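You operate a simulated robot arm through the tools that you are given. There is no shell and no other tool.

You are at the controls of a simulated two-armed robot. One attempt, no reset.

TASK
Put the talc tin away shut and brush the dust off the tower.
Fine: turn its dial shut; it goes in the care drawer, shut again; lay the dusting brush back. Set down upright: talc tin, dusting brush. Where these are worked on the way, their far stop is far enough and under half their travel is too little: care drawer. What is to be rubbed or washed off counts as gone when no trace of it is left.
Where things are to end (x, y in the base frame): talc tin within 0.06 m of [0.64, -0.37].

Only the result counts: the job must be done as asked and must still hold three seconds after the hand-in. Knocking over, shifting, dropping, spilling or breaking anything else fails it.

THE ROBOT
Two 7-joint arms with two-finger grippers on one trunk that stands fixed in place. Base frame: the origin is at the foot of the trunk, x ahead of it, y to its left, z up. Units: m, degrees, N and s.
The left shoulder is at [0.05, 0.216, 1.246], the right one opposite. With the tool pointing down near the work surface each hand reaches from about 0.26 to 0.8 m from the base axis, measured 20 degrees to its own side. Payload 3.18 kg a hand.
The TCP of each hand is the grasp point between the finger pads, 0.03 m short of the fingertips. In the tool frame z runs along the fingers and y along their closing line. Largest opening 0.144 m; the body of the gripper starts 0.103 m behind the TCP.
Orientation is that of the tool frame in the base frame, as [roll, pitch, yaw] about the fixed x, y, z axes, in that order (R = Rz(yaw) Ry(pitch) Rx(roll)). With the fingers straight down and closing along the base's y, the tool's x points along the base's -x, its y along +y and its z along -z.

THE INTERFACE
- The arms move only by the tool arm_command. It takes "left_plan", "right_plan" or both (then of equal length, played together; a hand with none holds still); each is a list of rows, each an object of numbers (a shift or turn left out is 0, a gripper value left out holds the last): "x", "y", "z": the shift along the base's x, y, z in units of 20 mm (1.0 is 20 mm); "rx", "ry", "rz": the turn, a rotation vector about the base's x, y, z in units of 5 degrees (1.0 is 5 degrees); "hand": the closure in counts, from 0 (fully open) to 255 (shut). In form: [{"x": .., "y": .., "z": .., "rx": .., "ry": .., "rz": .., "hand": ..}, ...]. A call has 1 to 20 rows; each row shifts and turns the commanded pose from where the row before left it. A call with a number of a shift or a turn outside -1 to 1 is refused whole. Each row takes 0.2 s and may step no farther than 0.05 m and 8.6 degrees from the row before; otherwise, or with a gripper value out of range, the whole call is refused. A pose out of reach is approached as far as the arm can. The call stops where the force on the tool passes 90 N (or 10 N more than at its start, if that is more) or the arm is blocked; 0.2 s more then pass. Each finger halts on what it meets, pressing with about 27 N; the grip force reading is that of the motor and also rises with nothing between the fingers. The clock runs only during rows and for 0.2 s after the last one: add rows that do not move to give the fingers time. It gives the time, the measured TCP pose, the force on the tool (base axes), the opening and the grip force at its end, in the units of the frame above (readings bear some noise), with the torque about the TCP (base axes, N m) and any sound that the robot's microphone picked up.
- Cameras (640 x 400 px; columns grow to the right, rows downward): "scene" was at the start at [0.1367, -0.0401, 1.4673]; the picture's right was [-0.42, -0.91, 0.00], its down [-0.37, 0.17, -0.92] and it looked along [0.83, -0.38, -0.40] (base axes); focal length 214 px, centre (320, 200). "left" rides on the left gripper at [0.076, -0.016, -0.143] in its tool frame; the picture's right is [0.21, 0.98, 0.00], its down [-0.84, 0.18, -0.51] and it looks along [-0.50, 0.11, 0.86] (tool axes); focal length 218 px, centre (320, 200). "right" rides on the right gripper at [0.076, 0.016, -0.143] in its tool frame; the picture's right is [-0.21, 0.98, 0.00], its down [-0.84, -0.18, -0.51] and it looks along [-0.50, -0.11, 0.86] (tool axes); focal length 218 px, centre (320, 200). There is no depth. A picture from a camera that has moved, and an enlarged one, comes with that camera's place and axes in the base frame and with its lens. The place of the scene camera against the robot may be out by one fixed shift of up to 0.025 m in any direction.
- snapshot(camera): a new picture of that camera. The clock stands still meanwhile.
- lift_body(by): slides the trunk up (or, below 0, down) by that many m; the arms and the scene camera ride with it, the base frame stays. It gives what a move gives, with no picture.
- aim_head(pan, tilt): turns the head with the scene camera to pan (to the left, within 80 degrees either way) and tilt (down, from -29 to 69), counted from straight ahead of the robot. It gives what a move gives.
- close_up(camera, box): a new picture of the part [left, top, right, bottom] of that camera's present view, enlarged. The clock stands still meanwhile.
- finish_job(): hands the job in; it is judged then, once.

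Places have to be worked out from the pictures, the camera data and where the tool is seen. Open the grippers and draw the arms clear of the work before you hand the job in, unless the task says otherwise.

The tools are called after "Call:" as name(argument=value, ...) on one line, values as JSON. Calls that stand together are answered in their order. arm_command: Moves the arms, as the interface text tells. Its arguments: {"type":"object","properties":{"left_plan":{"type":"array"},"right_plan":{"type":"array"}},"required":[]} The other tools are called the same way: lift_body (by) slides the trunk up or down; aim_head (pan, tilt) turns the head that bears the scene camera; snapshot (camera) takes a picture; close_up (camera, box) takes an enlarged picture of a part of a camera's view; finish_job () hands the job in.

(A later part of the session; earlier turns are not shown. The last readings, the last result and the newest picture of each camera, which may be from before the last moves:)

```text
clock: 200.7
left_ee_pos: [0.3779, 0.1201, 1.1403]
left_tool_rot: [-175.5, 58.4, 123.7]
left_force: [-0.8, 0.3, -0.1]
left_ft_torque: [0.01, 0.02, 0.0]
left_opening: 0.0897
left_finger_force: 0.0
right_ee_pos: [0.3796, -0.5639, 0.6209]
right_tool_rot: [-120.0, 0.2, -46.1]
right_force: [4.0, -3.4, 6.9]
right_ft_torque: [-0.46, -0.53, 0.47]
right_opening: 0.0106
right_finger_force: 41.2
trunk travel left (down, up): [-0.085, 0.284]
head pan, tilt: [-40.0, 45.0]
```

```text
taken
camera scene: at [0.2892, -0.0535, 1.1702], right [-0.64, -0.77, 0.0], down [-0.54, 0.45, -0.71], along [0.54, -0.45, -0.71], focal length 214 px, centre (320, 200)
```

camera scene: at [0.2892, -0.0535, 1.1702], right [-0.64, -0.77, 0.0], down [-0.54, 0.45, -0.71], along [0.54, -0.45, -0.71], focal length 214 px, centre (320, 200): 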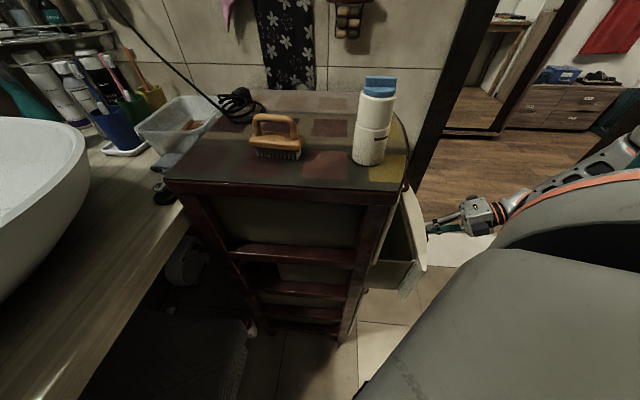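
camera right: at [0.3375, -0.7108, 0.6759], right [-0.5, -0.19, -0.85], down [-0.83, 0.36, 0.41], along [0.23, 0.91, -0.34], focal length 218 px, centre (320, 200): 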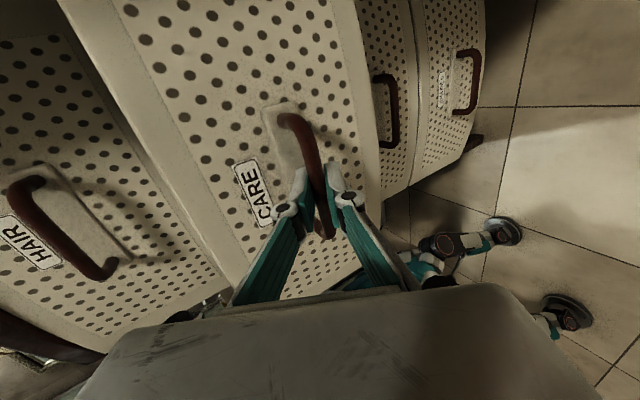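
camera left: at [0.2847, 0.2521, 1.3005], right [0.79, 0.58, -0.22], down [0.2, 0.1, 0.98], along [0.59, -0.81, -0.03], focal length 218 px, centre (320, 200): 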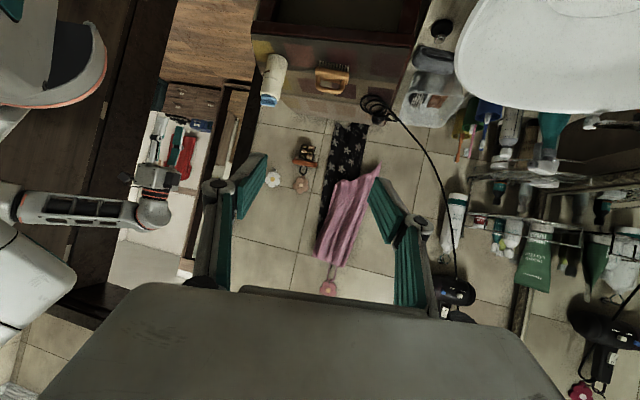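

It is out about 0.11 m. I keep pulling, watching for the end stop.

Call:
arm_command(right_plan=[{"x": -0.5, "y": -0.49}, {"x": -0.5, "y": -0.49}, {"x": -0.5, "y": -0.49}, {"x": -0.5, "y": -0.49}, {"x": -0.5, "y": -0.49}, {}])

```text
clock: 202.1
left_ee_pos: [0.3789, 0.1202, 1.1395]
left_tool_rot: [-175.6, 58.4, 123.7]
left_force: [0.6, -0.5, -0.1]
left_ft_torque: [0.0, 0.0, -0.01]
left_opening: 0.0898
left_finger_force: 0.0
right_ee_pos: [0.3291, -0.6135, 0.6209]
right_tool_rot: [-120.2, 0.2, -46.2]
right_force: [16.5, -17.5, 17.6]
right_ft_torque: [-0.47, -0.62, 0.48]
right_opening: 0.0107
right_finger_force: 40.7
trunk travel left (down, up): [-0.085, 0.284]
head pan, tilt: [-40.0, 45.0]
```

Side load shows the true slide direction is about 1.5° different. I correct and pull on.

Call:
arm_command(right_plan=[{"x": 0.08, "y": -0.085, "z": 0.07}, {"x": -0.483, "y": -0.5}, {"x": -0.483, "y": -0.5}, {"x": -0.483, "y": -0.5}, {"x": -0.483, "y": -0.5}, {}])

Call:
snapshot(camera="scene")

```text
clock: 203.5
left_ee_pos: [0.3786, 0.12, 1.1398]
left_tool_rot: [-175.5, 58.3, 123.7]
left_force: [-0.2, -0.6, 0.5]
left_ft_torque: [-0.02, 0.0, 0.03]
left_opening: 0.0896
left_finger_force: 0.1
right_ee_pos: [0.2899, -0.653, 0.6205]
right_tool_rot: [-120.3, 0.5, -45.9]
right_force: [0.4, -1.1, 4.8]
right_ft_torque: [-0.66, -0.72, 0.31]
right_opening: 0.0107
right_finger_force: 40.8
trunk travel left (down, up): [-0.085, 0.284]
head pan, tilt: [-40.0, 45.0]
```

```text
taken
camera scene: at [0.2894, -0.0534, 1.1699], right [-0.64, -0.77, 0.0], down [-0.54, 0.45, -0.71], along [0.54, -0.45, -0.71], focal length 214 px, centre (320, 200)
```

scene: 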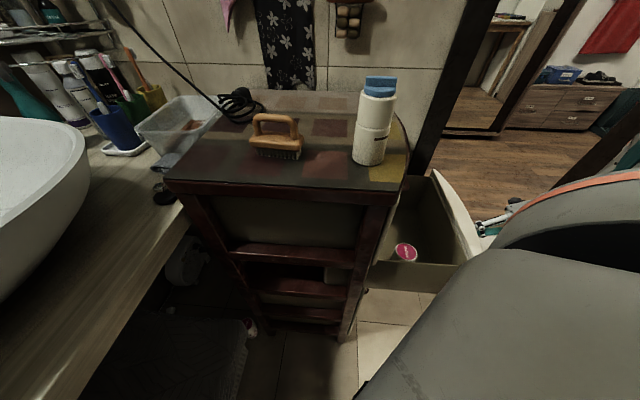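

The drawer is out 0.24 m and holds a pink-lidded jar that I must not disturb. I check whether there is more travel.

Call:
arm_command(right_plan=[{"x": -0.483, "y": -0.5}, {"x": -0.483, "y": -0.5}, {}])

```text
clock: 204.3
left_ee_pos: [0.3788, 0.121, 1.1391]
left_tool_rot: [-175.6, 58.4, 123.7]
left_force: [0.0, 1.0, -0.5]
left_ft_torque: [-0.04, 0.02, 0.03]
left_opening: 0.0897
left_finger_force: 0.0
right_ee_pos: [0.2709, -0.672, 0.6203]
right_tool_rot: [-120.1, 0.5, -45.9]
right_force: [-6.7, 6.4, 5.3]
right_ft_torque: [-0.38, -0.4, 0.99]
right_opening: 0.0107
right_finger_force: 41.2
trunk travel left (down, up): [-0.085, 0.284]
head pan, tilt: [-40.0, 45.0]
```

Still moving at 0.27 m. I pull a little more towards the far stop.

Call:
arm_command(right_plan=[{"x": -0.483, "y": -0.5}, {"x": -0.483, "y": -0.5}, {}])

Call:
snapshot(camera="scene")

```text
clock: 205.1
left_ee_pos: [0.3797, 0.1216, 1.14]
left_tool_rot: [-175.4, 58.4, 123.8]
left_force: [-0.4, 0.9, -0.5]
left_ft_torque: [-0.01, 0.02, 0.0]
left_opening: 0.09
left_finger_force: 0.2
right_ee_pos: [0.2547, -0.6896, 0.6225]
right_tool_rot: [-119.8, 0.7, -46.0]
right_force: [10.3, 36.1, -8.3]
right_ft_torque: [-0.47, -0.56, 0.65]
right_opening: 0.0113
right_finger_force: 41.6
trunk travel left (down, up): [-0.085, 0.284]
head pan, tilt: [-40.0, 45.0]
```

```text
taken
camera scene: at [0.2901, -0.0524, 1.1699], right [-0.64, -0.77, 0.0], down [-0.54, 0.45, -0.71], along [0.54, -0.46, -0.71], focal length 214 px, centre (320, 200)
```

scene: 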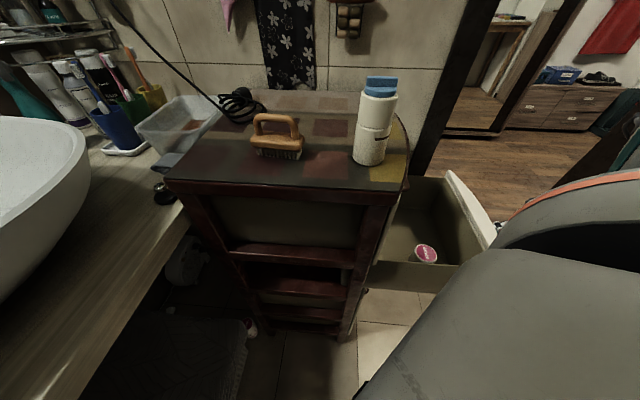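

The force shows the far stop (about 0.29 m travel). I relieve it, open the fingers and back off along the finger direction.

Call:
arm_command(right_plan=[{"x": 0.07, "y": 0.09}, {"hand": 140}, {}, {}, {"x": -0.31, "y": -0.3, "z": 0.25}, {"x": -0.31, "y": -0.3, "z": 0.25}, {"x": -0.31, "y": -0.3, "z": 0.25}, {"x": -0.31, "y": -0.3, "z": 0.25}, {}])

Call:
snapshot(camera="right")

Call:
snapshot(camera="scene")

```text
clock: 207.1
left_ee_pos: [0.3783, 0.1198, 1.14]
left_tool_rot: [-175.6, 58.4, 123.7]
left_force: [0.6, 0.4, -0.7]
left_ft_torque: [-0.02, 0.0, 0.03]
left_opening: 0.0897
left_finger_force: 0.1
right_ee_pos: [0.23, -0.7164, 0.6407]
right_tool_rot: [-120.2, 0.5, -45.9]
right_force: [-0.1, 0.0, 0.0]
right_ft_torque: [0.01, -0.01, -0.02]
right_opening: 0.065
right_finger_force: 0.1
trunk travel left (down, up): [-0.085, 0.284]
head pan, tilt: [-40.0, 45.0]
```

```text
taken
camera right: at [0.1877, -0.8633, 0.6969], right [-0.5, -0.19, -0.84], down [-0.83, 0.36, 0.42], along [0.23, 0.91, -0.34], focal length 218 px, centre (320, 200)
```

right: 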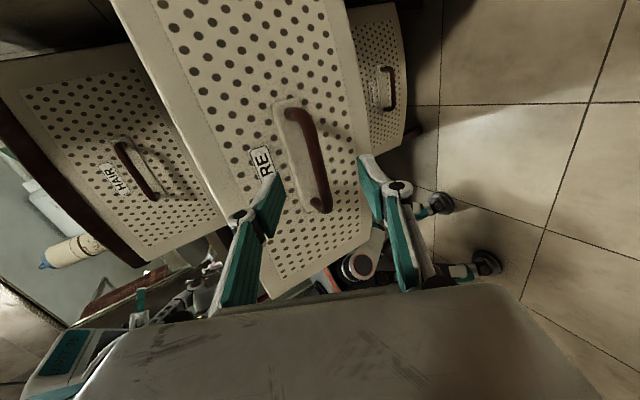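

```text
taken
camera scene: at [0.2895, -0.0538, 1.17], right [-0.64, -0.77, 0.0], down [-0.54, 0.45, -0.71], along [0.54, -0.45, -0.71], focal length 214 px, centre (320, 200)
```

scene: 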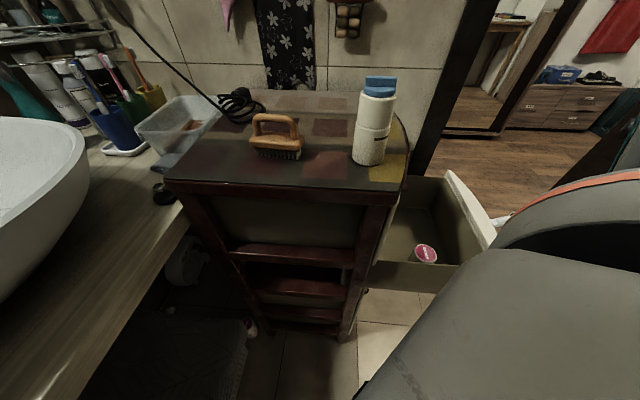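

The drawer stays open. I raise the hand and bring it back upright to look down into the drawer.

Call:
arm_command(right_plan=[{"z": 1}, {"z": 1}, {"z": 1}, {"z": 1}, {"z": 1}, {"z": 1}, {"z": 1}, {"z": 1}, {"rx": -0.7014, "ry": 0.7126, "z": 0.6}, {"rx": -0.7014, "ry": 0.7126, "z": 0.6}, {"rx": -0.7014, "ry": 0.7126, "z": 0.6}, {"rx": -0.7014, "ry": 0.7126, "z": 0.6}, {"rx": -0.7014, "ry": 0.7126, "z": 0.6}, {"rx": -0.7014, "ry": 0.7126, "z": 0.6}, {"rx": -0.7014, "ry": 0.7126, "z": 0.6}, {"rx": -0.7014, "ry": 0.7126, "z": 0.6}, {"rx": -0.7014, "ry": 0.7126, "z": 0.6}, {"rx": -0.7014, "ry": 0.7126, "z": 0.6}, {"rx": -0.7014, "ry": 0.7126, "z": 0.6}, {"rx": -0.7014, "ry": 0.7126, "z": 0.6}])

Call:
arm_command(right_plan=[{"rz": -1, "x": 0.3, "y": 0.3}, {"rz": -1, "x": 0.3, "y": 0.3}, {"rz": -1, "x": 0.3, "y": 0.3}, {"rz": -1, "x": 0.3, "y": 0.3}, {"rz": -1, "x": 0.3, "y": 0.3}, {"rz": -1, "x": 0.3, "y": 0.3}, {"rz": -1, "x": 0.3, "y": 0.3}, {"rz": -1, "x": 0.3, "y": 0.3}, {"rz": -1, "x": 0.3, "y": 0.3}, {"rz": -1, "x": 0.3, "y": 0.3}, {"rz": -1, "x": 0.3, "y": 0.3}, {"rz": -1, "x": 0.3, "y": 0.3}, {"rz": -1, "x": 0.3, "y": 0.3}, {"rz": -1, "x": 0.3, "y": 0.3}, {"rz": -1, "x": 0.3, "y": 0.3}, {"rz": -1, "x": 0.3, "y": 0.3}, {"rz": -1, "x": 0.3, "y": 0.3}, {"rz": -1, "x": 0.3, "y": 0.3}, {}])

Call:
snapshot(camera="right")

Call:
snapshot(camera="scene")

```text
clock: 211.3
left_ee_pos: [0.3787, 0.1202, 1.1401]
left_tool_rot: [-175.5, 58.3, 123.8]
left_force: [-0.6, -0.4, 1.0]
left_ft_torque: [-0.01, 0.02, 0.01]
left_opening: 0.0896
left_finger_force: 0.1
right_ee_pos: [0.2294, -0.716, 0.9443]
right_tool_rot: [179.7, -0.3, -46.1]
right_force: [0.7, -0.8, -0.1]
right_ft_torque: [0.01, 0.03, 0.0]
right_opening: 0.0652
right_finger_force: 0.1
trunk travel left (down, up): [-0.085, 0.284]
head pan, tilt: [-40.0, 45.0]
```

```text
clock: 215.3
left_ee_pos: [0.3796, 0.1206, 1.1405]
left_tool_rot: [-175.6, 58.4, 123.7]
left_force: [0.0, -0.3, 1.0]
left_ft_torque: [-0.01, -0.01, 0.01]
left_opening: 0.0898
left_finger_force: 0.1
right_ee_pos: [0.2231, -0.7017, 0.9394]
right_tool_rot: [180.0, -0.4, -136.2]
right_force: [0.2, 0.3, -0.1]
right_ft_torque: [0.02, 0.01, 0.01]
right_opening: 0.0651
right_finger_force: 0.0
right hand out of reach, approached as far as the arm can: row 1, 2, 3, 4, 5, 6, 7, 8, 9, 10, 11, 12, 13, 14, 15, 16, 17, 18
trunk travel left (down, up): [-0.085, 0.284]
head pan, tilt: [-40.0, 45.0]
```

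```text
taken
camera right: at [0.1583, -0.744, 1.0826], right [-0.53, 0.85, 0.0], down [0.74, 0.45, 0.5], along [0.43, 0.27, -0.86], focal length 218 px, centre (320, 200)
```

right: 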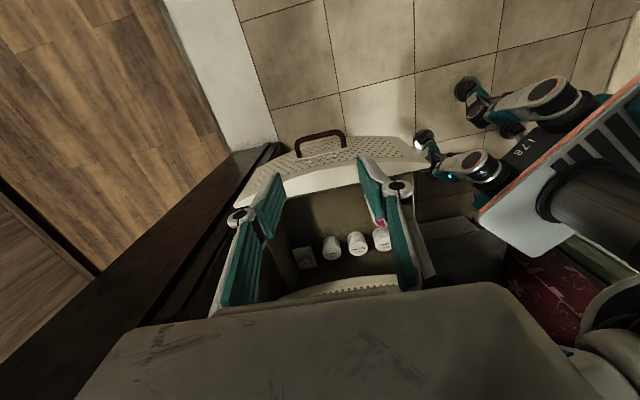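

```text
taken
camera scene: at [0.2895, -0.0538, 1.17], right [-0.64, -0.77, 0.0], down [-0.54, 0.45, -0.71], along [0.54, -0.45, -0.71], focal length 214 px, centre (320, 200)
```

scene: 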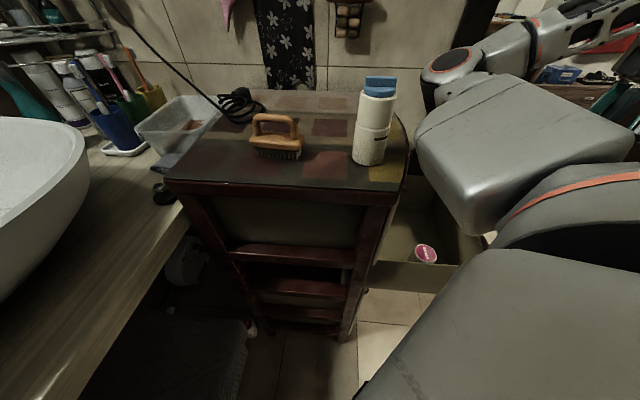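

The drawer holds several jars. I zoom in to see free floor for the tin.

Call:
close_up(camera="right", box=[220, 120, 440, 300])

Call:
close_up(camera="scene", box=[360, 160, 500, 300])

```text
2.22 times, centred on (330, 210) of right
camera zoom: at [0.1583, -0.744, 1.0826], right [-0.53, 0.85, 0.0], down [0.74, 0.45, 0.5], along [0.43, 0.27, -0.86], focal length 485 px, centre (298, 178)
```

zoom: 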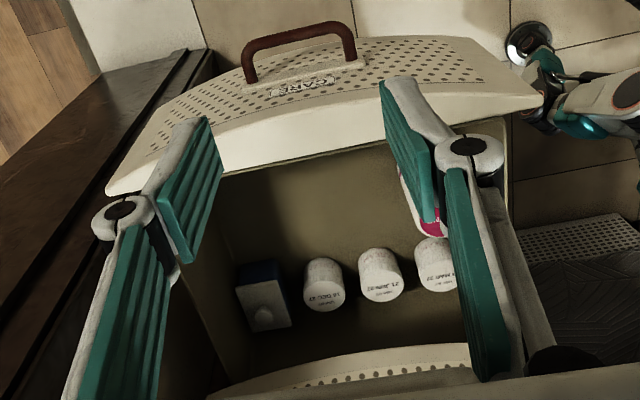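

```text
2.86 times, centred on (430, 230) of scene
camera zoom: at [0.2895, -0.0538, 1.17], right [-0.64, -0.77, 0.0], down [-0.54, 0.45, -0.71], along [0.54, -0.45, -0.71], focal length 613 px, centre (6, 114)
```

zoom: 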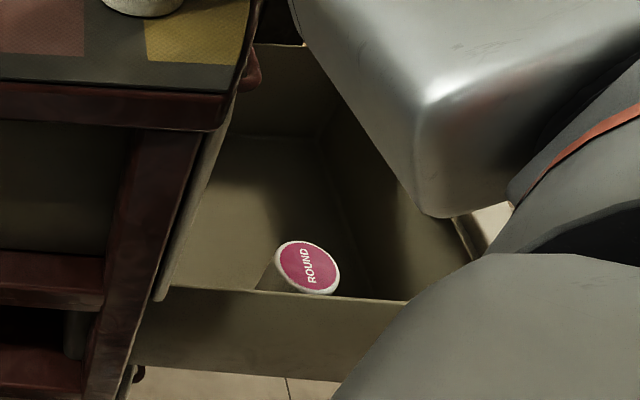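

The spot for the tin (about (0.435, −0.576) with the drawer open) is free: the jars sit at the back and at the far left. I test whether the upright hand can get there at this trunk height by first going lower, then inward.

Call:
arm_command(right_plan=[{"z": -1}, {"z": -1}, {"z": -1}, {"z": -1}, {"z": -1}, {"z": -1}, {}])

Call:
arm_command(right_plan=[{"x": 0.7, "y": 0.5}, {"x": 0.7, "y": 0.5}, {"x": 0.7, "y": 0.5}, {"x": 0.7, "y": 0.5}, {"x": 0.7, "y": 0.5}, {"x": 0.7, "y": 0.5}, {}])

```text
clock: 216.9
left_ee_pos: [0.3653, 0.12, 1.1469]
left_tool_rot: [-177.0, 58.8, 122.5]
left_force: [0.3, 0.4, 0.8]
left_ft_torque: [0.05, 0.0, 0.02]
left_opening: 0.0898
left_finger_force: 0.1
right_ee_pos: [0.2098, -0.7078, 0.8753]
right_tool_rot: [-179.2, 0.9, -136.4]
right_force: [0.0, -0.6, -0.1]
right_ft_torque: [0.01, -0.03, -0.01]
right_opening: 0.0647
right_finger_force: 0.0
right hand out of reach, approached as far as the arm can: row 4, 5, 6
trunk travel left (down, up): [-0.085, 0.284]
head pan, tilt: [-40.0, 45.0]
```

```text
clock: 218.5
left_ee_pos: [0.3664, 0.1185, 1.1448]
left_tool_rot: [-176.8, 58.7, 122.8]
left_force: [0.0, -0.3, -0.5]
left_ft_torque: [0.01, 0.02, 0.03]
left_opening: 0.0898
left_finger_force: 0.0
right_ee_pos: [0.2132, -0.7122, 0.8829]
right_tool_rot: [-179.7, 0.2, -136.4]
right_force: [-0.1, -0.1, -0.1]
right_ft_torque: [-0.01, 0.0, 0.02]
right_opening: 0.0649
right_finger_force: 0.0
right hand out of reach, approached as far as the arm can: row 1, 2, 3, 4, 5, 6
trunk travel left (down, up): [-0.085, 0.284]
head pan, tilt: [-40.0, 45.0]
```

The left hand shifted a little, as if the body were being pushed, so the right arm may be pressing on something. I look at once.

Call:
snapshot(camera="scene")

Call:
snapshot(camera="left")

Call:
snapshot(camera="right")

```text
taken
camera scene: at [0.2761, -0.0548, 1.1731], right [-0.64, -0.77, -0.01], down [-0.53, 0.46, -0.71], along [0.55, -0.45, -0.7], focal length 214 px, centre (320, 200)
```

scene: 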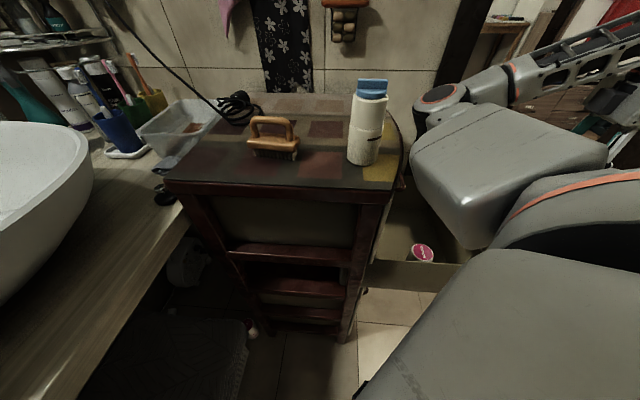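

```text
taken
camera left: at [0.2711, 0.2508, 1.154], right [0.79, 0.58, -0.21], down [0.18, 0.1, 0.98], along [0.59, -0.81, -0.03], focal length 218 px, centre (320, 200)
```

left: 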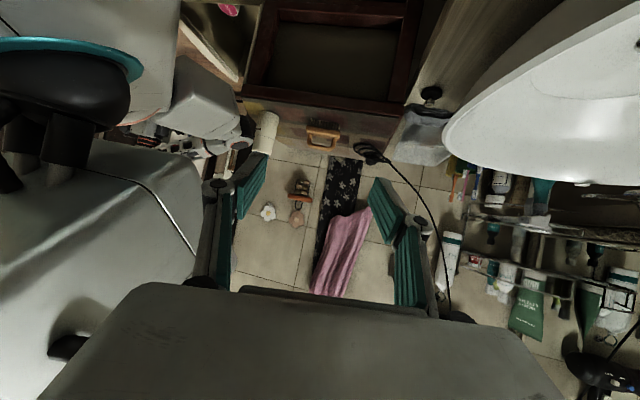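

```text
taken
camera right: at [0.1463, -0.753, 1.0235], right [-0.52, 0.85, -0.01], down [0.73, 0.45, 0.51], along [0.44, 0.26, -0.86], focal length 218 px, centre (320, 200)
```

right: 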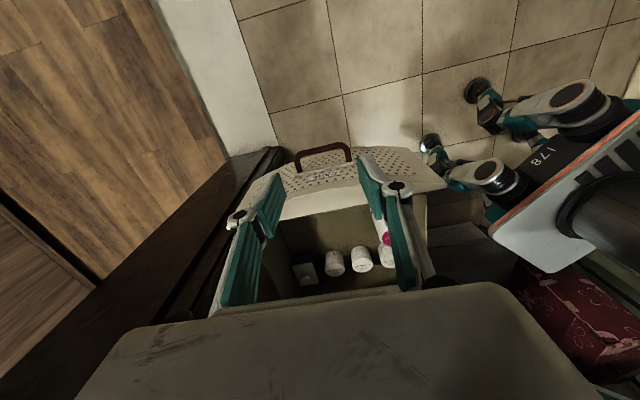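

The right upper arm by the elbow seems to press against the tower's side. I reverse: raise the hand to relieve it.

Call:
arm_command(right_plan=[{"z": 0.5}, {"z": 0.5}, {"z": 0.5}, {"z": 0.5}, {"z": 0.5}, {"z": 0.5}, {}])

Call:
snapshot(camera="scene")

```text
clock: 220.1
left_ee_pos: [0.3797, 0.1206, 1.1398]
left_tool_rot: [-175.5, 58.4, 123.7]
left_force: [-0.4, 0.2, -0.4]
left_ft_torque: [-0.01, 0.03, 0.01]
left_opening: 0.0898
left_finger_force: 0.1
right_ee_pos: [0.2263, -0.7099, 0.9396]
right_tool_rot: [179.9, -0.4, -136.2]
right_force: [0.9, -0.6, -0.5]
right_ft_torque: [0.05, 0.0, -0.03]
right_opening: 0.0649
right_finger_force: 0.0
trunk travel left (down, up): [-0.085, 0.284]
head pan, tilt: [-40.0, 45.0]
```

```text
taken
camera scene: at [0.2897, -0.0538, 1.1698], right [-0.64, -0.77, 0.0], down [-0.54, 0.45, -0.71], along [0.54, -0.45, -0.71], focal length 214 px, centre (320, 200)
```

scene: 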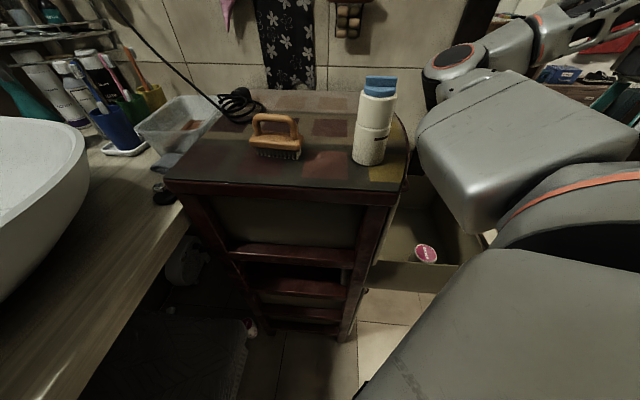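

Relieved, and nothing moved (tin, brush and drawer are as before). This elbow-forward posture is bad, so I raise the trunk 0.15 m and bring the hand back to the earlier good posture.

Call:
lift_body(by=0.15)

Call:
arm_command(right_plan=[{"z": 1}, {"z": 1}, {"z": 1}, {"z": 0.5, "y": 0.5}, {"y": 0.9, "x": 0.2}, {"y": 0.9, "x": 0.2}, {"y": 0.9, "x": 0.2}, {"y": 0.9, "x": 0.2}, {"y": 0.9, "x": 0.2}, {}])

Call:
snapshot(camera="scene")

Call:
snapshot(camera="left")

```text
clock: 221.9
left_ee_pos: [0.3795, 0.12, 1.2901]
left_tool_rot: [-175.4, 58.3, 123.9]
left_force: [-0.6, -0.5, 0.2]
left_ft_torque: [-0.02, 0.02, -0.02]
left_opening: 0.0899
left_finger_force: 0.1
right_ee_pos: [0.1575, -0.7111, 1.1333]
right_tool_rot: [-162.0, 17.7, -133.3]
right_force: [-0.2, 0.4, -0.5]
right_ft_torque: [-0.07, 0.02, 0.01]
right_opening: 0.0648
right_finger_force: 0.0
trunk travel left (down, up): [-0.235, 0.134]
head pan, tilt: [-40.0, 45.0]
```

```text
clock: 224.1
left_ee_pos: [0.3791, 0.1206, 1.2892]
left_tool_rot: [-175.6, 58.4, 123.7]
left_force: [0.3, -0.1, 0.5]
left_ft_torque: [0.06, 0.01, 0.07]
left_opening: 0.0896
left_finger_force: 0.1
right_ee_pos: [0.1146, -0.6718, 1.1508]
right_tool_rot: [-162.1, 17.7, -133.3]
right_force: [-0.6, -0.5, 0.3]
right_ft_torque: [0.05, -0.01, -0.02]
right_opening: 0.065
right_finger_force: 0.0
right hand out of reach, approached as far as the arm can: row 1, 2, 3, 4, 5, 6, 7, 8, 9
trunk travel left (down, up): [-0.235, 0.134]
head pan, tilt: [-40.0, 45.0]
```

```text
taken
camera scene: at [0.1448, -0.0539, 1.3423], right [-0.64, -0.77, 0.0], down [-0.54, 0.45, -0.71], along [0.54, -0.45, -0.71], focal length 214 px, centre (320, 200)
```

scene: 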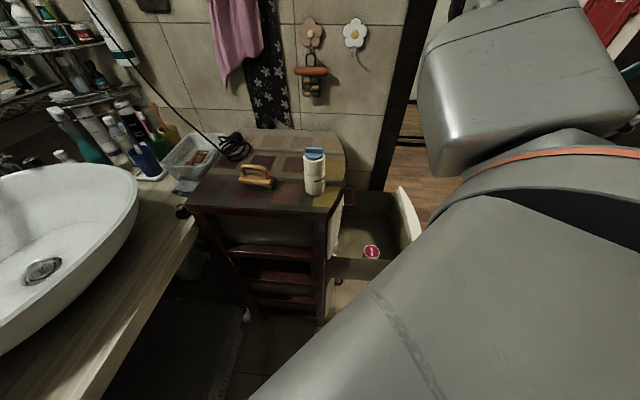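

```text
taken
camera left: at [0.2844, 0.2517, 1.3006], right [0.79, 0.58, -0.22], down [0.19, 0.1, 0.98], along [0.59, -0.81, -0.03], focal length 218 px, centre (320, 200)
```

left: 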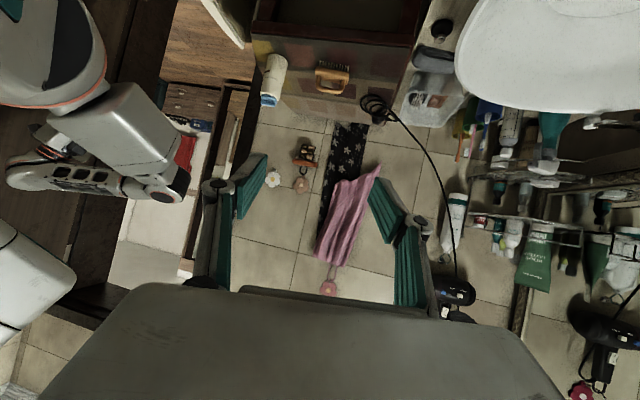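

The arm is folded too tightly now. I unfold it by moving the hand forward.

Call:
arm_command(right_plan=[{"x": 0.8}, {"x": 0.8}, {"x": 0.8}, {"x": 0.8}, {"x": 0.8}, {"x": 0.8}, {"x": 0.8}, {"x": 0.8}, {}])

```text
clock: 226.1
left_ee_pos: [0.3788, 0.1199, 1.29]
left_tool_rot: [-175.7, 58.4, 123.7]
left_force: [0.8, 0.7, -0.7]
left_ft_torque: [0.01, -0.02, 0.0]
left_opening: 0.0899
left_finger_force: 0.0
right_ee_pos: [0.1787, -0.7258, 1.1182]
right_tool_rot: [-162.0, 17.7, -133.3]
right_force: [-0.3, -0.6, 0.2]
right_ft_torque: [0.01, -0.01, 0.0]
right_opening: 0.0651
right_finger_force: 0.0
right hand out of reach, approached as far as the arm can: row 1, 2, 3, 4, 5, 6, 7, 8
trunk travel left (down, up): [-0.235, 0.134]
head pan, tilt: [-40.0, 45.0]
```

The upper arm is at its limit. I unwind by turning the yaw back +90°, as on the way in, before moving on.

Call:
arm_command(right_plan=[{"rz": 1}, {"rz": 1}, {"rz": 1}, {"rz": 1}, {"rz": 1}, {"rz": 1}, {"rz": 1}, {"rz": 1}, {"rz": 1}, {"rz": 1}, {"rz": 1}, {"rz": 1}, {"rz": 1}, {"rz": 1}, {"rz": 1}, {"rz": 1}, {"rz": 1}, {"rz": 1}, {}])

Call:
snapshot(camera="left")

```text
clock: 230.1
left_ee_pos: [0.3783, 0.1202, 1.2897]
left_tool_rot: [-175.6, 58.5, 123.7]
left_force: [0.2, 0.2, -0.5]
left_ft_torque: [-0.02, -0.01, 0.0]
left_opening: 0.0899
left_finger_force: 0.1
right_ee_pos: [0.1764, -0.7254, 1.1198]
right_tool_rot: [-161.9, 17.7, -43.3]
right_force: [0.6, -0.4, -0.1]
right_ft_torque: [0.03, 0.02, -0.02]
right_opening: 0.065
right_finger_force: 0.1
trunk travel left (down, up): [-0.235, 0.134]
head pan, tilt: [-40.0, 45.0]
```

```text
taken
camera left: at [0.2842, 0.2519, 1.3007], right [0.79, 0.58, -0.22], down [0.19, 0.1, 0.98], along [0.59, -0.81, -0.03], focal length 218 px, centre (320, 200)
```

left: 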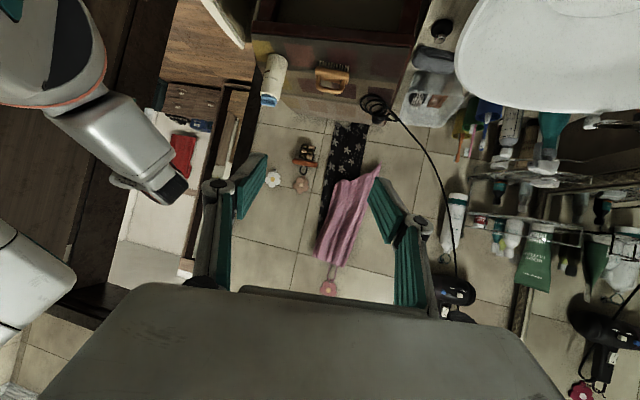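

Turned back freely. Now I straighten the tool and move towards (0.27, −0.58).

Call:
arm_command(right_plan=[{"rx": -1}, {"rx": -1}, {"rx": -1}, {"rx": -1}, {"rx": -1}, {"x": 0.6, "y": 0.6}, {"x": 0.6, "y": 0.6}, {"x": 0.6, "y": 0.6}, {"x": 0.6, "y": 0.6}, {}])

Call:
snapshot(camera="left")

```text
clock: 232.3
left_ee_pos: [0.3776, 0.1194, 1.2901]
left_tool_rot: [-175.6, 58.4, 123.7]
left_force: [0.5, 0.8, -0.4]
left_ft_torque: [-0.03, 0.01, -0.02]
left_opening: 0.0901
left_finger_force: 0.0
right_ee_pos: [0.1613, -0.761, 1.1472]
right_tool_rot: [-179.9, 0.0, -46.2]
right_force: [-0.5, -0.4, -0.1]
right_ft_torque: [0.0, 0.0, 0.0]
right_opening: 0.0647
right_finger_force: 0.2
right hand out of reach, approached as far as the arm can: row 3, 4, 5, 6, 7, 8, 9
trunk travel left (down, up): [-0.235, 0.134]
head pan, tilt: [-40.0, 45.0]
```

```text
taken
camera left: at [0.2844, 0.2518, 1.3006], right [0.79, 0.58, -0.22], down [0.19, 0.1, 0.98], along [0.59, -0.81, -0.03], focal length 218 px, centre (320, 200)
```

left: 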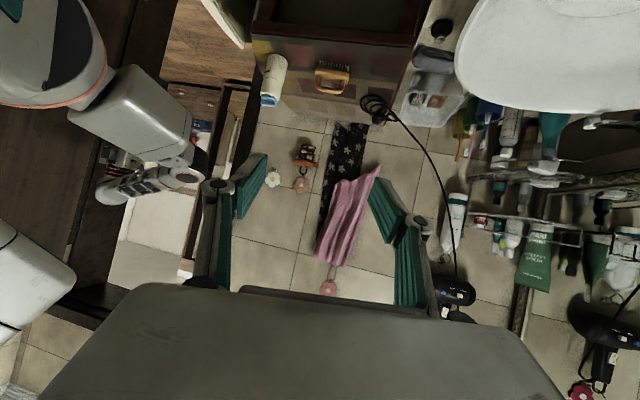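

I'll retrace the exact way I came: lower the trunk again, take the 60°-tilted pose, move forward over the open drawer, and only then straighten up.

Call:
lift_body(by=-0.15)

Call:
snapshot(camera="scene")

```text
clock: 234.0
left_ee_pos: [0.3758, 0.1195, 1.1418]
left_tool_rot: [-175.9, 58.5, 123.4]
left_force: [0.1, 0.2, 0.2]
left_ft_torque: [0.03, -0.01, 0.02]
left_opening: 0.0896
left_finger_force: 0.0
right_ee_pos: [0.1608, -0.761, 0.9998]
right_tool_rot: [-179.9, -0.2, -46.2]
right_force: [0.6, -0.5, -0.5]
right_ft_torque: [0.01, -0.04, -0.01]
right_opening: 0.0649
right_finger_force: 0.0
trunk travel left (down, up): [-0.085, 0.284]
head pan, tilt: [-40.0, 45.0]
```

```text
taken
camera scene: at [0.2883, -0.0537, 1.1706], right [-0.64, -0.77, 0.0], down [-0.54, 0.45, -0.71], along [0.54, -0.45, -0.71], focal length 214 px, centre (320, 200)
```

scene: 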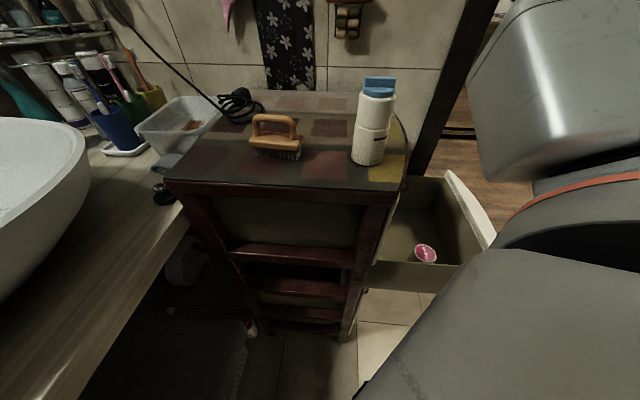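

All objects are where they were. I tilt 60° again while lowering in front of the open drawer.

Call:
arm_command(right_plan=[{"rx": 0.7014, "ry": -0.7126, "z": -0.8, "x": 0.28, "y": 0.19}, {"rx": 0.7014, "ry": -0.7126, "z": -0.8, "x": 0.28, "y": 0.19}, {"rx": 0.7014, "ry": -0.7126, "z": -0.8, "x": 0.28, "y": 0.19}, {"rx": 0.7014, "ry": -0.7126, "z": -0.8, "x": 0.28, "y": 0.19}, {"rx": 0.7014, "ry": -0.7126, "z": -0.8, "x": 0.28, "y": 0.19}, {"rx": 0.7014, "ry": -0.7126, "z": -0.8, "x": 0.28, "y": 0.19}, {"rx": 0.7014, "ry": -0.7126, "z": -0.8, "x": 0.28, "y": 0.19}, {"rx": 0.7014, "ry": -0.7126, "z": -0.8, "x": 0.28, "y": 0.19}, {"rx": 0.7014, "ry": -0.7126, "z": -0.8, "x": 0.28, "y": 0.19}, {"rx": 0.7014, "ry": -0.7126, "z": -0.8, "x": 0.28, "y": 0.19}, {"rx": 0.7014, "ry": -0.7126, "z": -0.8, "x": 0.28, "y": 0.19}, {"rx": 0.7014, "ry": -0.7126, "z": -0.8, "x": 0.28, "y": 0.19}, {}])

Call:
snapshot(camera="right")

Call:
snapshot(camera="scene")

```text
clock: 236.8
left_ee_pos: [0.3783, 0.1209, 1.1402]
left_tool_rot: [-175.7, 58.4, 123.6]
left_force: [-0.4, -0.9, 0.7]
left_ft_torque: [-0.03, -0.04, -0.05]
left_opening: 0.0901
left_finger_force: 0.0
right_ee_pos: [0.2284, -0.7161, 0.8064]
right_tool_rot: [-119.8, 0.7, -45.8]
right_force: [0.3, 0.2, -0.3]
right_ft_torque: [-0.01, -0.03, -0.02]
right_opening: 0.0648
right_finger_force: 0.1
trunk travel left (down, up): [-0.085, 0.284]
head pan, tilt: [-40.0, 45.0]
```

```text
taken
camera right: at [0.1868, -0.8632, 0.8623], right [-0.5, -0.18, -0.85], down [-0.84, 0.36, 0.42], along [0.23, 0.92, -0.33], focal length 218 px, centre (320, 200)
```

right: 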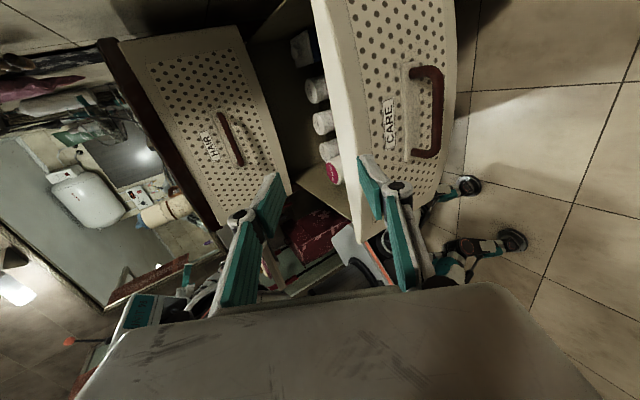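

```text
taken
camera scene: at [0.2894, -0.0537, 1.17], right [-0.64, -0.77, 0.0], down [-0.54, 0.45, -0.71], along [0.54, -0.45, -0.71], focal length 214 px, centre (320, 200)
```

scene: 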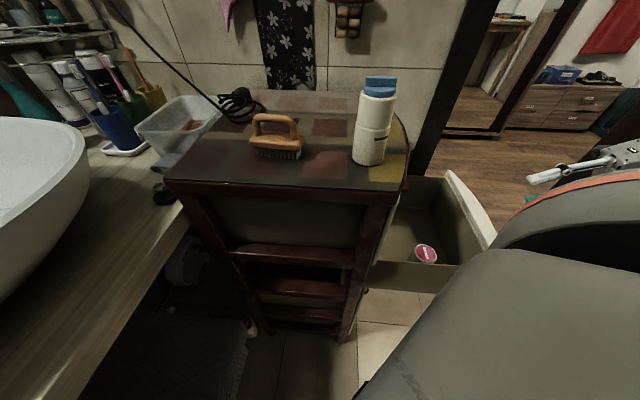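

Back in the good posture. Now I move forward over the drawer and straighten up there, keeping yaw 134°, as on the way in.

Call:
arm_command(right_plan=[{"x": 0.65, "y": 0.84}, {"x": 0.65, "y": 0.84}, {"x": 0.65, "y": 0.84}, {"x": 0.65, "y": 0.84}, {"x": 0.65, "y": 0.84}, {"x": 0.65, "y": 0.84}, {"x": 0.65, "y": 0.84}, {"x": 0.65, "y": 0.84}, {}])

Call:
arm_command(right_plan=[{"rx": -0.7014, "ry": 0.7126, "z": 1, "x": -0.3}, {"rx": -0.7014, "ry": 0.7126, "z": 1, "x": -0.3}, {"rx": -0.7014, "ry": 0.7126, "z": 1, "x": -0.3}, {"rx": -0.7014, "ry": 0.7126, "z": 1, "x": -0.3}, {"rx": -0.7014, "ry": 0.7126, "z": 1, "x": -0.3}, {"rx": -0.7014, "ry": 0.7126, "z": 1, "x": -0.3}, {"rx": -0.7014, "ry": 0.7126, "z": 1, "x": -0.3}, {"rx": -0.7014, "ry": 0.7126, "z": 1, "x": -0.3}, {"rx": -0.7014, "ry": 0.7126, "z": 1, "x": -0.3}, {"rx": -0.7014, "ry": 0.7126, "z": 1, "x": -0.3}, {"rx": -0.7014, "ry": 0.7126, "z": 1, "x": -0.3}, {"rx": -0.7014, "ry": 0.7126, "z": 1, "x": -0.3}, {}])

Call:
snapshot(camera="scene")

Call:
snapshot(camera="right")

```text
clock: 238.8
left_ee_pos: [0.3802, 0.1186, 1.1398]
left_tool_rot: [-175.5, 58.4, 123.8]
left_force: [-0.7, 0.0, -0.3]
left_ft_torque: [0.02, -0.02, 0.0]
left_opening: 0.09
left_finger_force: 0.0
right_ee_pos: [0.3322, -0.5805, 0.8071]
right_tool_rot: [-120.0, 0.6, -45.8]
right_force: [0.2, -0.4, 0.8]
right_ft_torque: [-0.02, -0.01, 0.0]
right_opening: 0.0648
right_finger_force: 0.0
trunk travel left (down, up): [-0.085, 0.284]
head pan, tilt: [-40.0, 45.0]
```

```text
clock: 241.6
left_ee_pos: [0.3773, 0.1195, 1.1405]
left_tool_rot: [-175.7, 58.4, 123.7]
left_force: [-0.3, 0.0, 0.4]
left_ft_torque: [0.02, 0.03, 0.01]
left_opening: 0.0897
left_finger_force: 0.1
right_ee_pos: [0.2622, -0.5809, 1.0471]
right_tool_rot: [-180.0, 0.0, -46.2]
right_force: [0.0, 0.0, 0.4]
right_ft_torque: [0.02, -0.02, 0.01]
right_opening: 0.0647
right_finger_force: 0.0
trunk travel left (down, up): [-0.085, 0.284]
head pan, tilt: [-40.0, 45.0]
```

```text
taken
camera scene: at [0.2894, -0.0538, 1.17], right [-0.64, -0.77, 0.0], down [-0.54, 0.45, -0.71], along [0.54, -0.45, -0.71], focal length 214 px, centre (320, 200)
```

scene: 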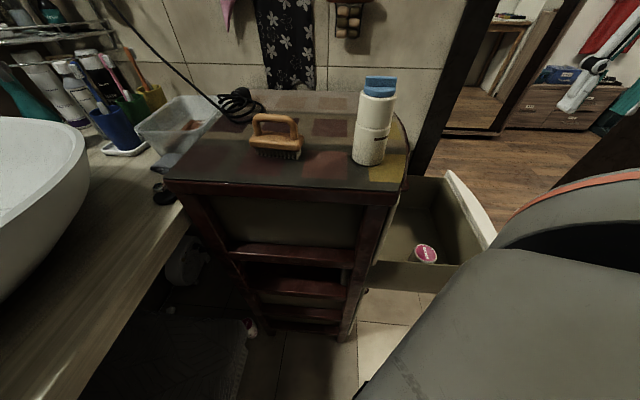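

```text
taken
camera right: at [0.3025, -0.6477, 1.1891], right [-0.85, -0.53, 0.0], down [-0.46, 0.73, 0.51], along [-0.27, 0.43, -0.86], focal length 218 px, centre (320, 200)
```

right: 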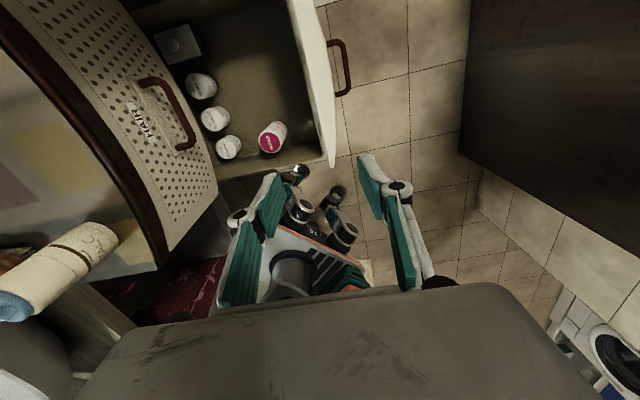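

Good posture and a clear view into the drawer. I zoom in to place the jars and the free floor.

Call:
close_up(camera="right", box=[130, 0, 350, 180])

```text
2.22 times, centred on (240, 90) of right
camera zoom: at [0.3025, -0.6477, 1.1891], right [-0.85, -0.53, 0.0], down [-0.46, 0.73, 0.51], along [-0.27, 0.43, -0.86], focal length 485 px, centre (498, 444)
```

zoom: 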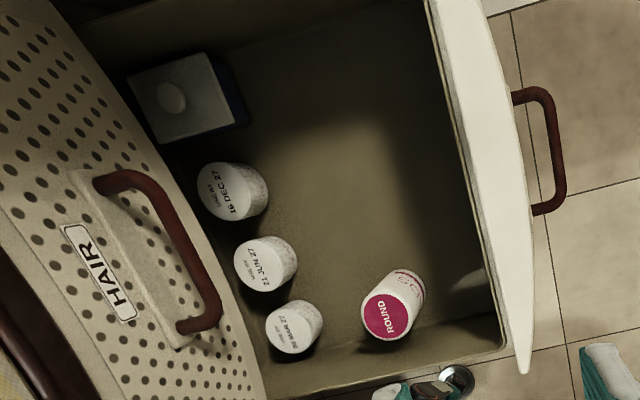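

The tin's place (image point (370,146), i.e. (0.4355, −0.576)) is clear: jars are ≥0.14 m away. I test getting the empty hand over it and down.

Call:
arm_command(right_plan=[{"x": 0.96}, {"x": 0.96}, {"x": 0.96}, {"x": 0.96}, {"x": 0.96}, {"x": 0.96}, {"x": 0.96}, {"x": 0.96}, {"x": 0.96, "y": 0.2}, {}])

Call:
arm_command(right_plan=[{"z": -0.8}, {"z": -0.8}, {"z": -0.8}, {"z": -0.8}, {"z": -0.8}, {"z": -0.8}, {"z": -0.8}, {"z": -0.8}, {"z": -0.8}, {"z": -0.8}, {}])

Call:
snapshot(camera="scene")

Call:
snapshot(camera="right")

```text
clock: 243.8
left_ee_pos: [0.378, 0.1206, 1.1403]
left_tool_rot: [-175.5, 58.4, 123.7]
left_force: [-0.3, -0.1, 0.2]
left_ft_torque: [0.0, -0.03, 0.0]
left_opening: 0.09
left_finger_force: 0.1
right_ee_pos: [0.4322, -0.5782, 1.0485]
right_tool_rot: [-180.0, -0.2, -46.2]
right_force: [-0.8, -0.5, -0.2]
right_ft_torque: [0.04, 0.0, 0.0]
right_opening: 0.0649
right_finger_force: 0.1
trunk travel left (down, up): [-0.085, 0.284]
head pan, tilt: [-40.0, 45.0]
```

```text
clock: 246.2
left_ee_pos: [0.3791, 0.1199, 1.1406]
left_tool_rot: [-175.5, 58.4, 123.6]
left_force: [-1.0, 0.8, 0.7]
left_ft_torque: [0.01, -0.01, 0.03]
left_opening: 0.0901
left_finger_force: 0.1
right_ee_pos: [0.4322, -0.5776, 0.8868]
right_tool_rot: [-179.8, -0.1, -46.1]
right_force: [0.3, 0.2, -0.1]
right_ft_torque: [-0.02, 0.0, 0.0]
right_opening: 0.0649
right_finger_force: 0.1
trunk travel left (down, up): [-0.085, 0.284]
head pan, tilt: [-40.0, 45.0]
```

```text
taken
camera scene: at [0.2893, -0.0537, 1.1701], right [-0.64, -0.77, 0.0], down [-0.54, 0.45, -0.71], along [0.54, -0.45, -0.71], focal length 214 px, centre (320, 200)
```

scene: 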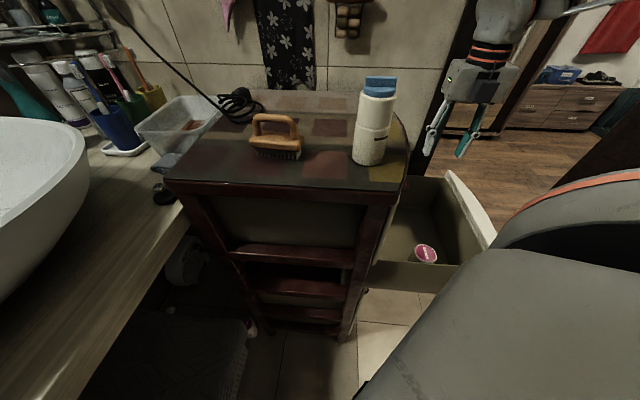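

```text
taken
camera right: at [0.4739, -0.6432, 1.0289], right [-0.85, -0.53, 0.0], down [-0.46, 0.73, 0.51], along [-0.27, 0.43, -0.86], focal length 218 px, centre (320, 200)
```

right: 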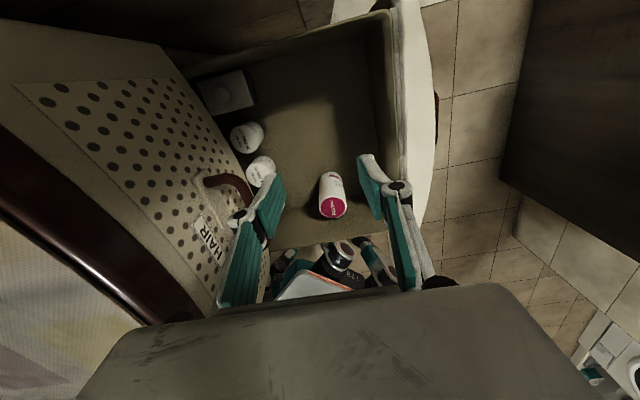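

No limits here. I lower further, to about z 0.66, checking clearance to the HAIR handle.

Call:
arm_command(right_plan=[{"z": -0.8}, {"z": -0.8}, {"z": -0.8}, {"z": -0.8}, {"z": -0.8}, {"z": -0.8}, {"z": -0.8}, {"z": -0.8}, {"z": -0.8}, {"z": -0.8}, {"z": -0.8}, {"z": -0.8}, {"z": -0.8}, {"z": -0.8}, {}])

Call:
snapshot(camera="scene")

Call:
snapshot(camera="right")

```text
clock: 249.4
left_ee_pos: [0.3776, 0.1202, 1.1399]
left_tool_rot: [-175.6, 58.4, 123.7]
left_force: [0.7, -0.3, -0.4]
left_ft_torque: [-0.03, 0.03, 0.02]
left_opening: 0.09
left_finger_force: 0.1
right_ee_pos: [0.4316, -0.5759, 0.6633]
right_tool_rot: [-179.9, -0.1, -46.1]
right_force: [-0.3, 0.3, 0.4]
right_ft_torque: [0.0, -0.02, -0.03]
right_opening: 0.0649
right_finger_force: 0.1
trunk travel left (down, up): [-0.085, 0.284]
head pan, tilt: [-40.0, 45.0]
```

```text
taken
camera scene: at [0.2893, -0.0537, 1.1701], right [-0.64, -0.77, 0.0], down [-0.54, 0.45, -0.71], along [0.54, -0.45, -0.71], focal length 214 px, centre (320, 200)
```

scene: 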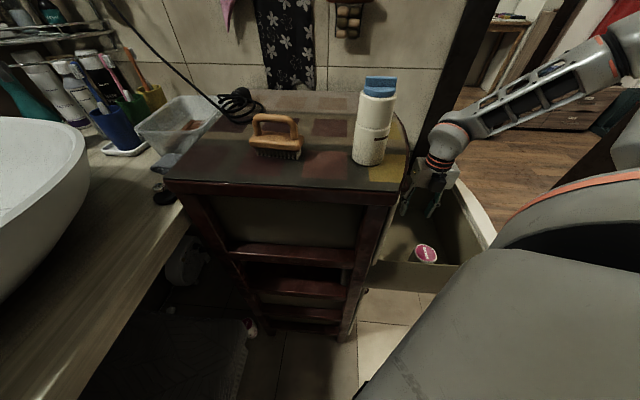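

```text
taken
camera right: at [0.4728, -0.6436, 0.805], right [-0.85, -0.53, 0.0], down [-0.46, 0.73, 0.51], along [-0.27, 0.43, -0.86], focal length 218 px, centre (320, 200)
```

right: 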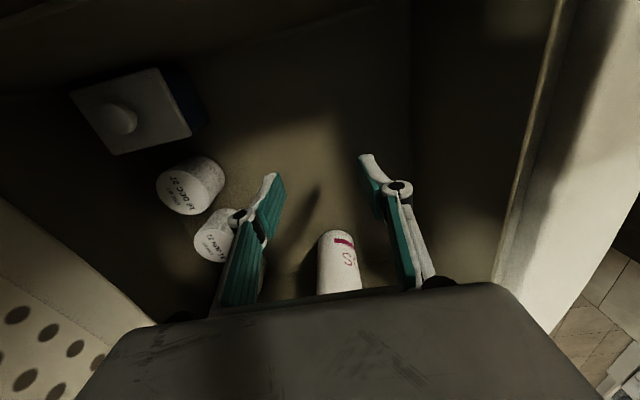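

The drawer place is reachable upright. I go back up, raise the trunk and head for the tin.

Call:
arm_command(right_plan=[{"z": 1}, {"z": 1}, {"z": 1}, {"z": 1}, {"z": 1}, {"z": 1}, {"z": 1}, {"z": 1}, {"z": 1}, {"z": 1}, {"z": 1}, {"z": 1}, {"z": 1}, {"z": 1}, {"z": 1}, {}])

Call:
lift_body(by=0.15)

Call:
snapshot(camera="scene")

```text
clock: 252.8
left_ee_pos: [0.3795, 0.1197, 1.1389]
left_tool_rot: [-175.5, 58.4, 123.7]
left_force: [0.7, -0.6, 0.2]
left_ft_torque: [0.03, -0.02, -0.01]
left_opening: 0.09
left_finger_force: 0.1
right_ee_pos: [0.4325, -0.5754, 0.9628]
right_tool_rot: [-180.0, 0.0, -46.1]
right_force: [-0.3, 0.6, -0.1]
right_ft_torque: [0.01, -0.01, 0.01]
right_opening: 0.0652
right_finger_force: 0.0
trunk travel left (down, up): [-0.085, 0.284]
head pan, tilt: [-40.0, 45.0]
```

```text
clock: 254.6
left_ee_pos: [0.3799, 0.1209, 1.2896]
left_tool_rot: [-175.5, 58.2, 123.9]
left_force: [0.4, -0.5, -0.4]
left_ft_torque: [0.0, 0.01, 0.0]
left_opening: 0.0898
left_finger_force: 0.1
right_ee_pos: [0.4332, -0.5762, 1.111]
right_tool_rot: [-180.0, 0.1, -46.1]
right_force: [-0.4, -0.2, 0.0]
right_ft_torque: [0.01, 0.02, -0.02]
right_opening: 0.0652
right_finger_force: 0.1
trunk travel left (down, up): [-0.235, 0.134]
head pan, tilt: [-40.0, 45.0]
```

```text
taken
camera scene: at [0.1453, -0.0538, 1.3421], right [-0.64, -0.77, 0.0], down [-0.54, 0.45, -0.71], along [0.54, -0.45, -0.71], focal length 214 px, centre (320, 200)
```

scene: 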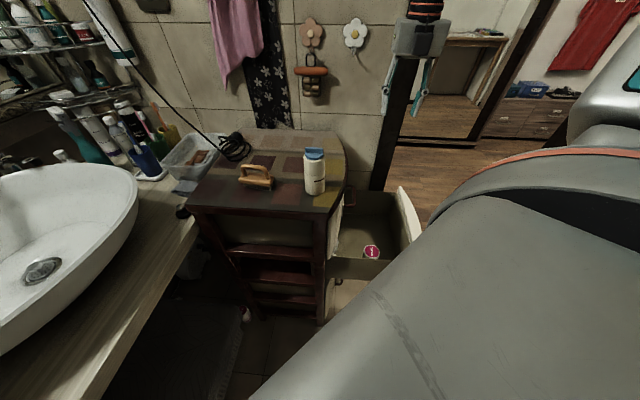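

The posture held. I move above the tin with the fingers opened to 0.09 m.

Call:
arm_command(right_plan=[{"z": 0.8, "hand": 96}, {"z": 0.8}, {"z": 0.4}, {"x": 0.115, "y": 1}, {"x": 0.115, "y": 1}, {"x": 0.115, "y": 1}, {"x": 0.115, "y": 1}, {"x": 0.115, "y": 1}, {"x": 0.115, "y": 1}, {"x": 0.115, "y": 1}, {"x": 0.115, "y": 1}, {"x": 0.115, "y": 1}, {"x": 0.115, "y": 1}, {"x": 0.115, "y": 1}, {"x": 0.115, "y": 1}, {"x": 0.115, "y": 1}, {}])

Call:
snapshot(camera="right")

Call:
close_up(camera="right", box=[240, 80, 400, 230])

```text
clock: 258.2
left_ee_pos: [0.378, 0.1196, 1.291]
left_tool_rot: [-175.5, 58.4, 123.7]
left_force: [-0.1, -0.3, 0.4]
left_ft_torque: [-0.02, 0.0, 0.04]
left_opening: 0.09
left_finger_force: 0.1
right_ee_pos: [0.4611, -0.3183, 1.153]
right_tool_rot: [179.9, -0.2, -46.1]
right_force: [1.0, 0.3, 0.2]
right_ft_torque: [-0.02, 0.0, -0.01]
right_opening: 0.0898
right_finger_force: 0.1
trunk travel left (down, up): [-0.235, 0.134]
head pan, tilt: [-40.0, 45.0]
```

```text
taken
camera right: at [0.5033, -0.3846, 1.2944], right [-0.85, -0.53, 0.0], down [-0.46, 0.73, 0.51], along [-0.27, 0.43, -0.86], focal length 218 px, centre (320, 200)
```

right: 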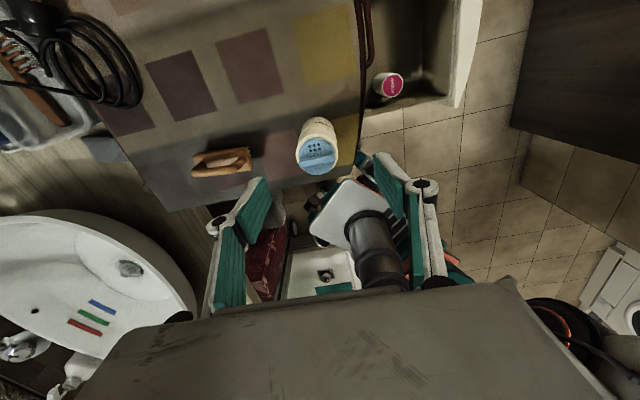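

```text
2.67 times, centred on (320, 155) of right
camera zoom: at [0.5033, -0.3846, 1.2944], right [-0.85, -0.53, 0.0], down [-0.46, 0.73, 0.51], along [-0.27, 0.43, -0.86], focal length 582 px, centre (320, 320)
```

zoom: 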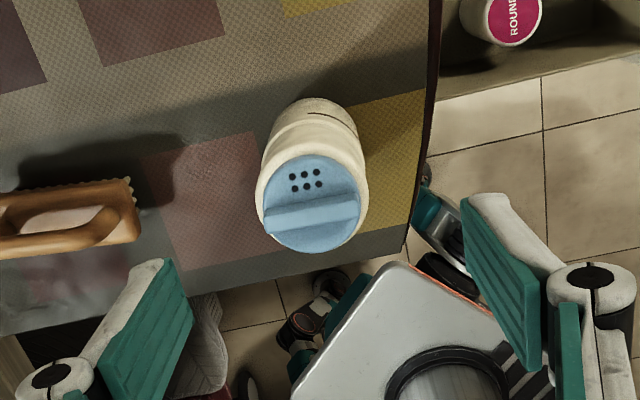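

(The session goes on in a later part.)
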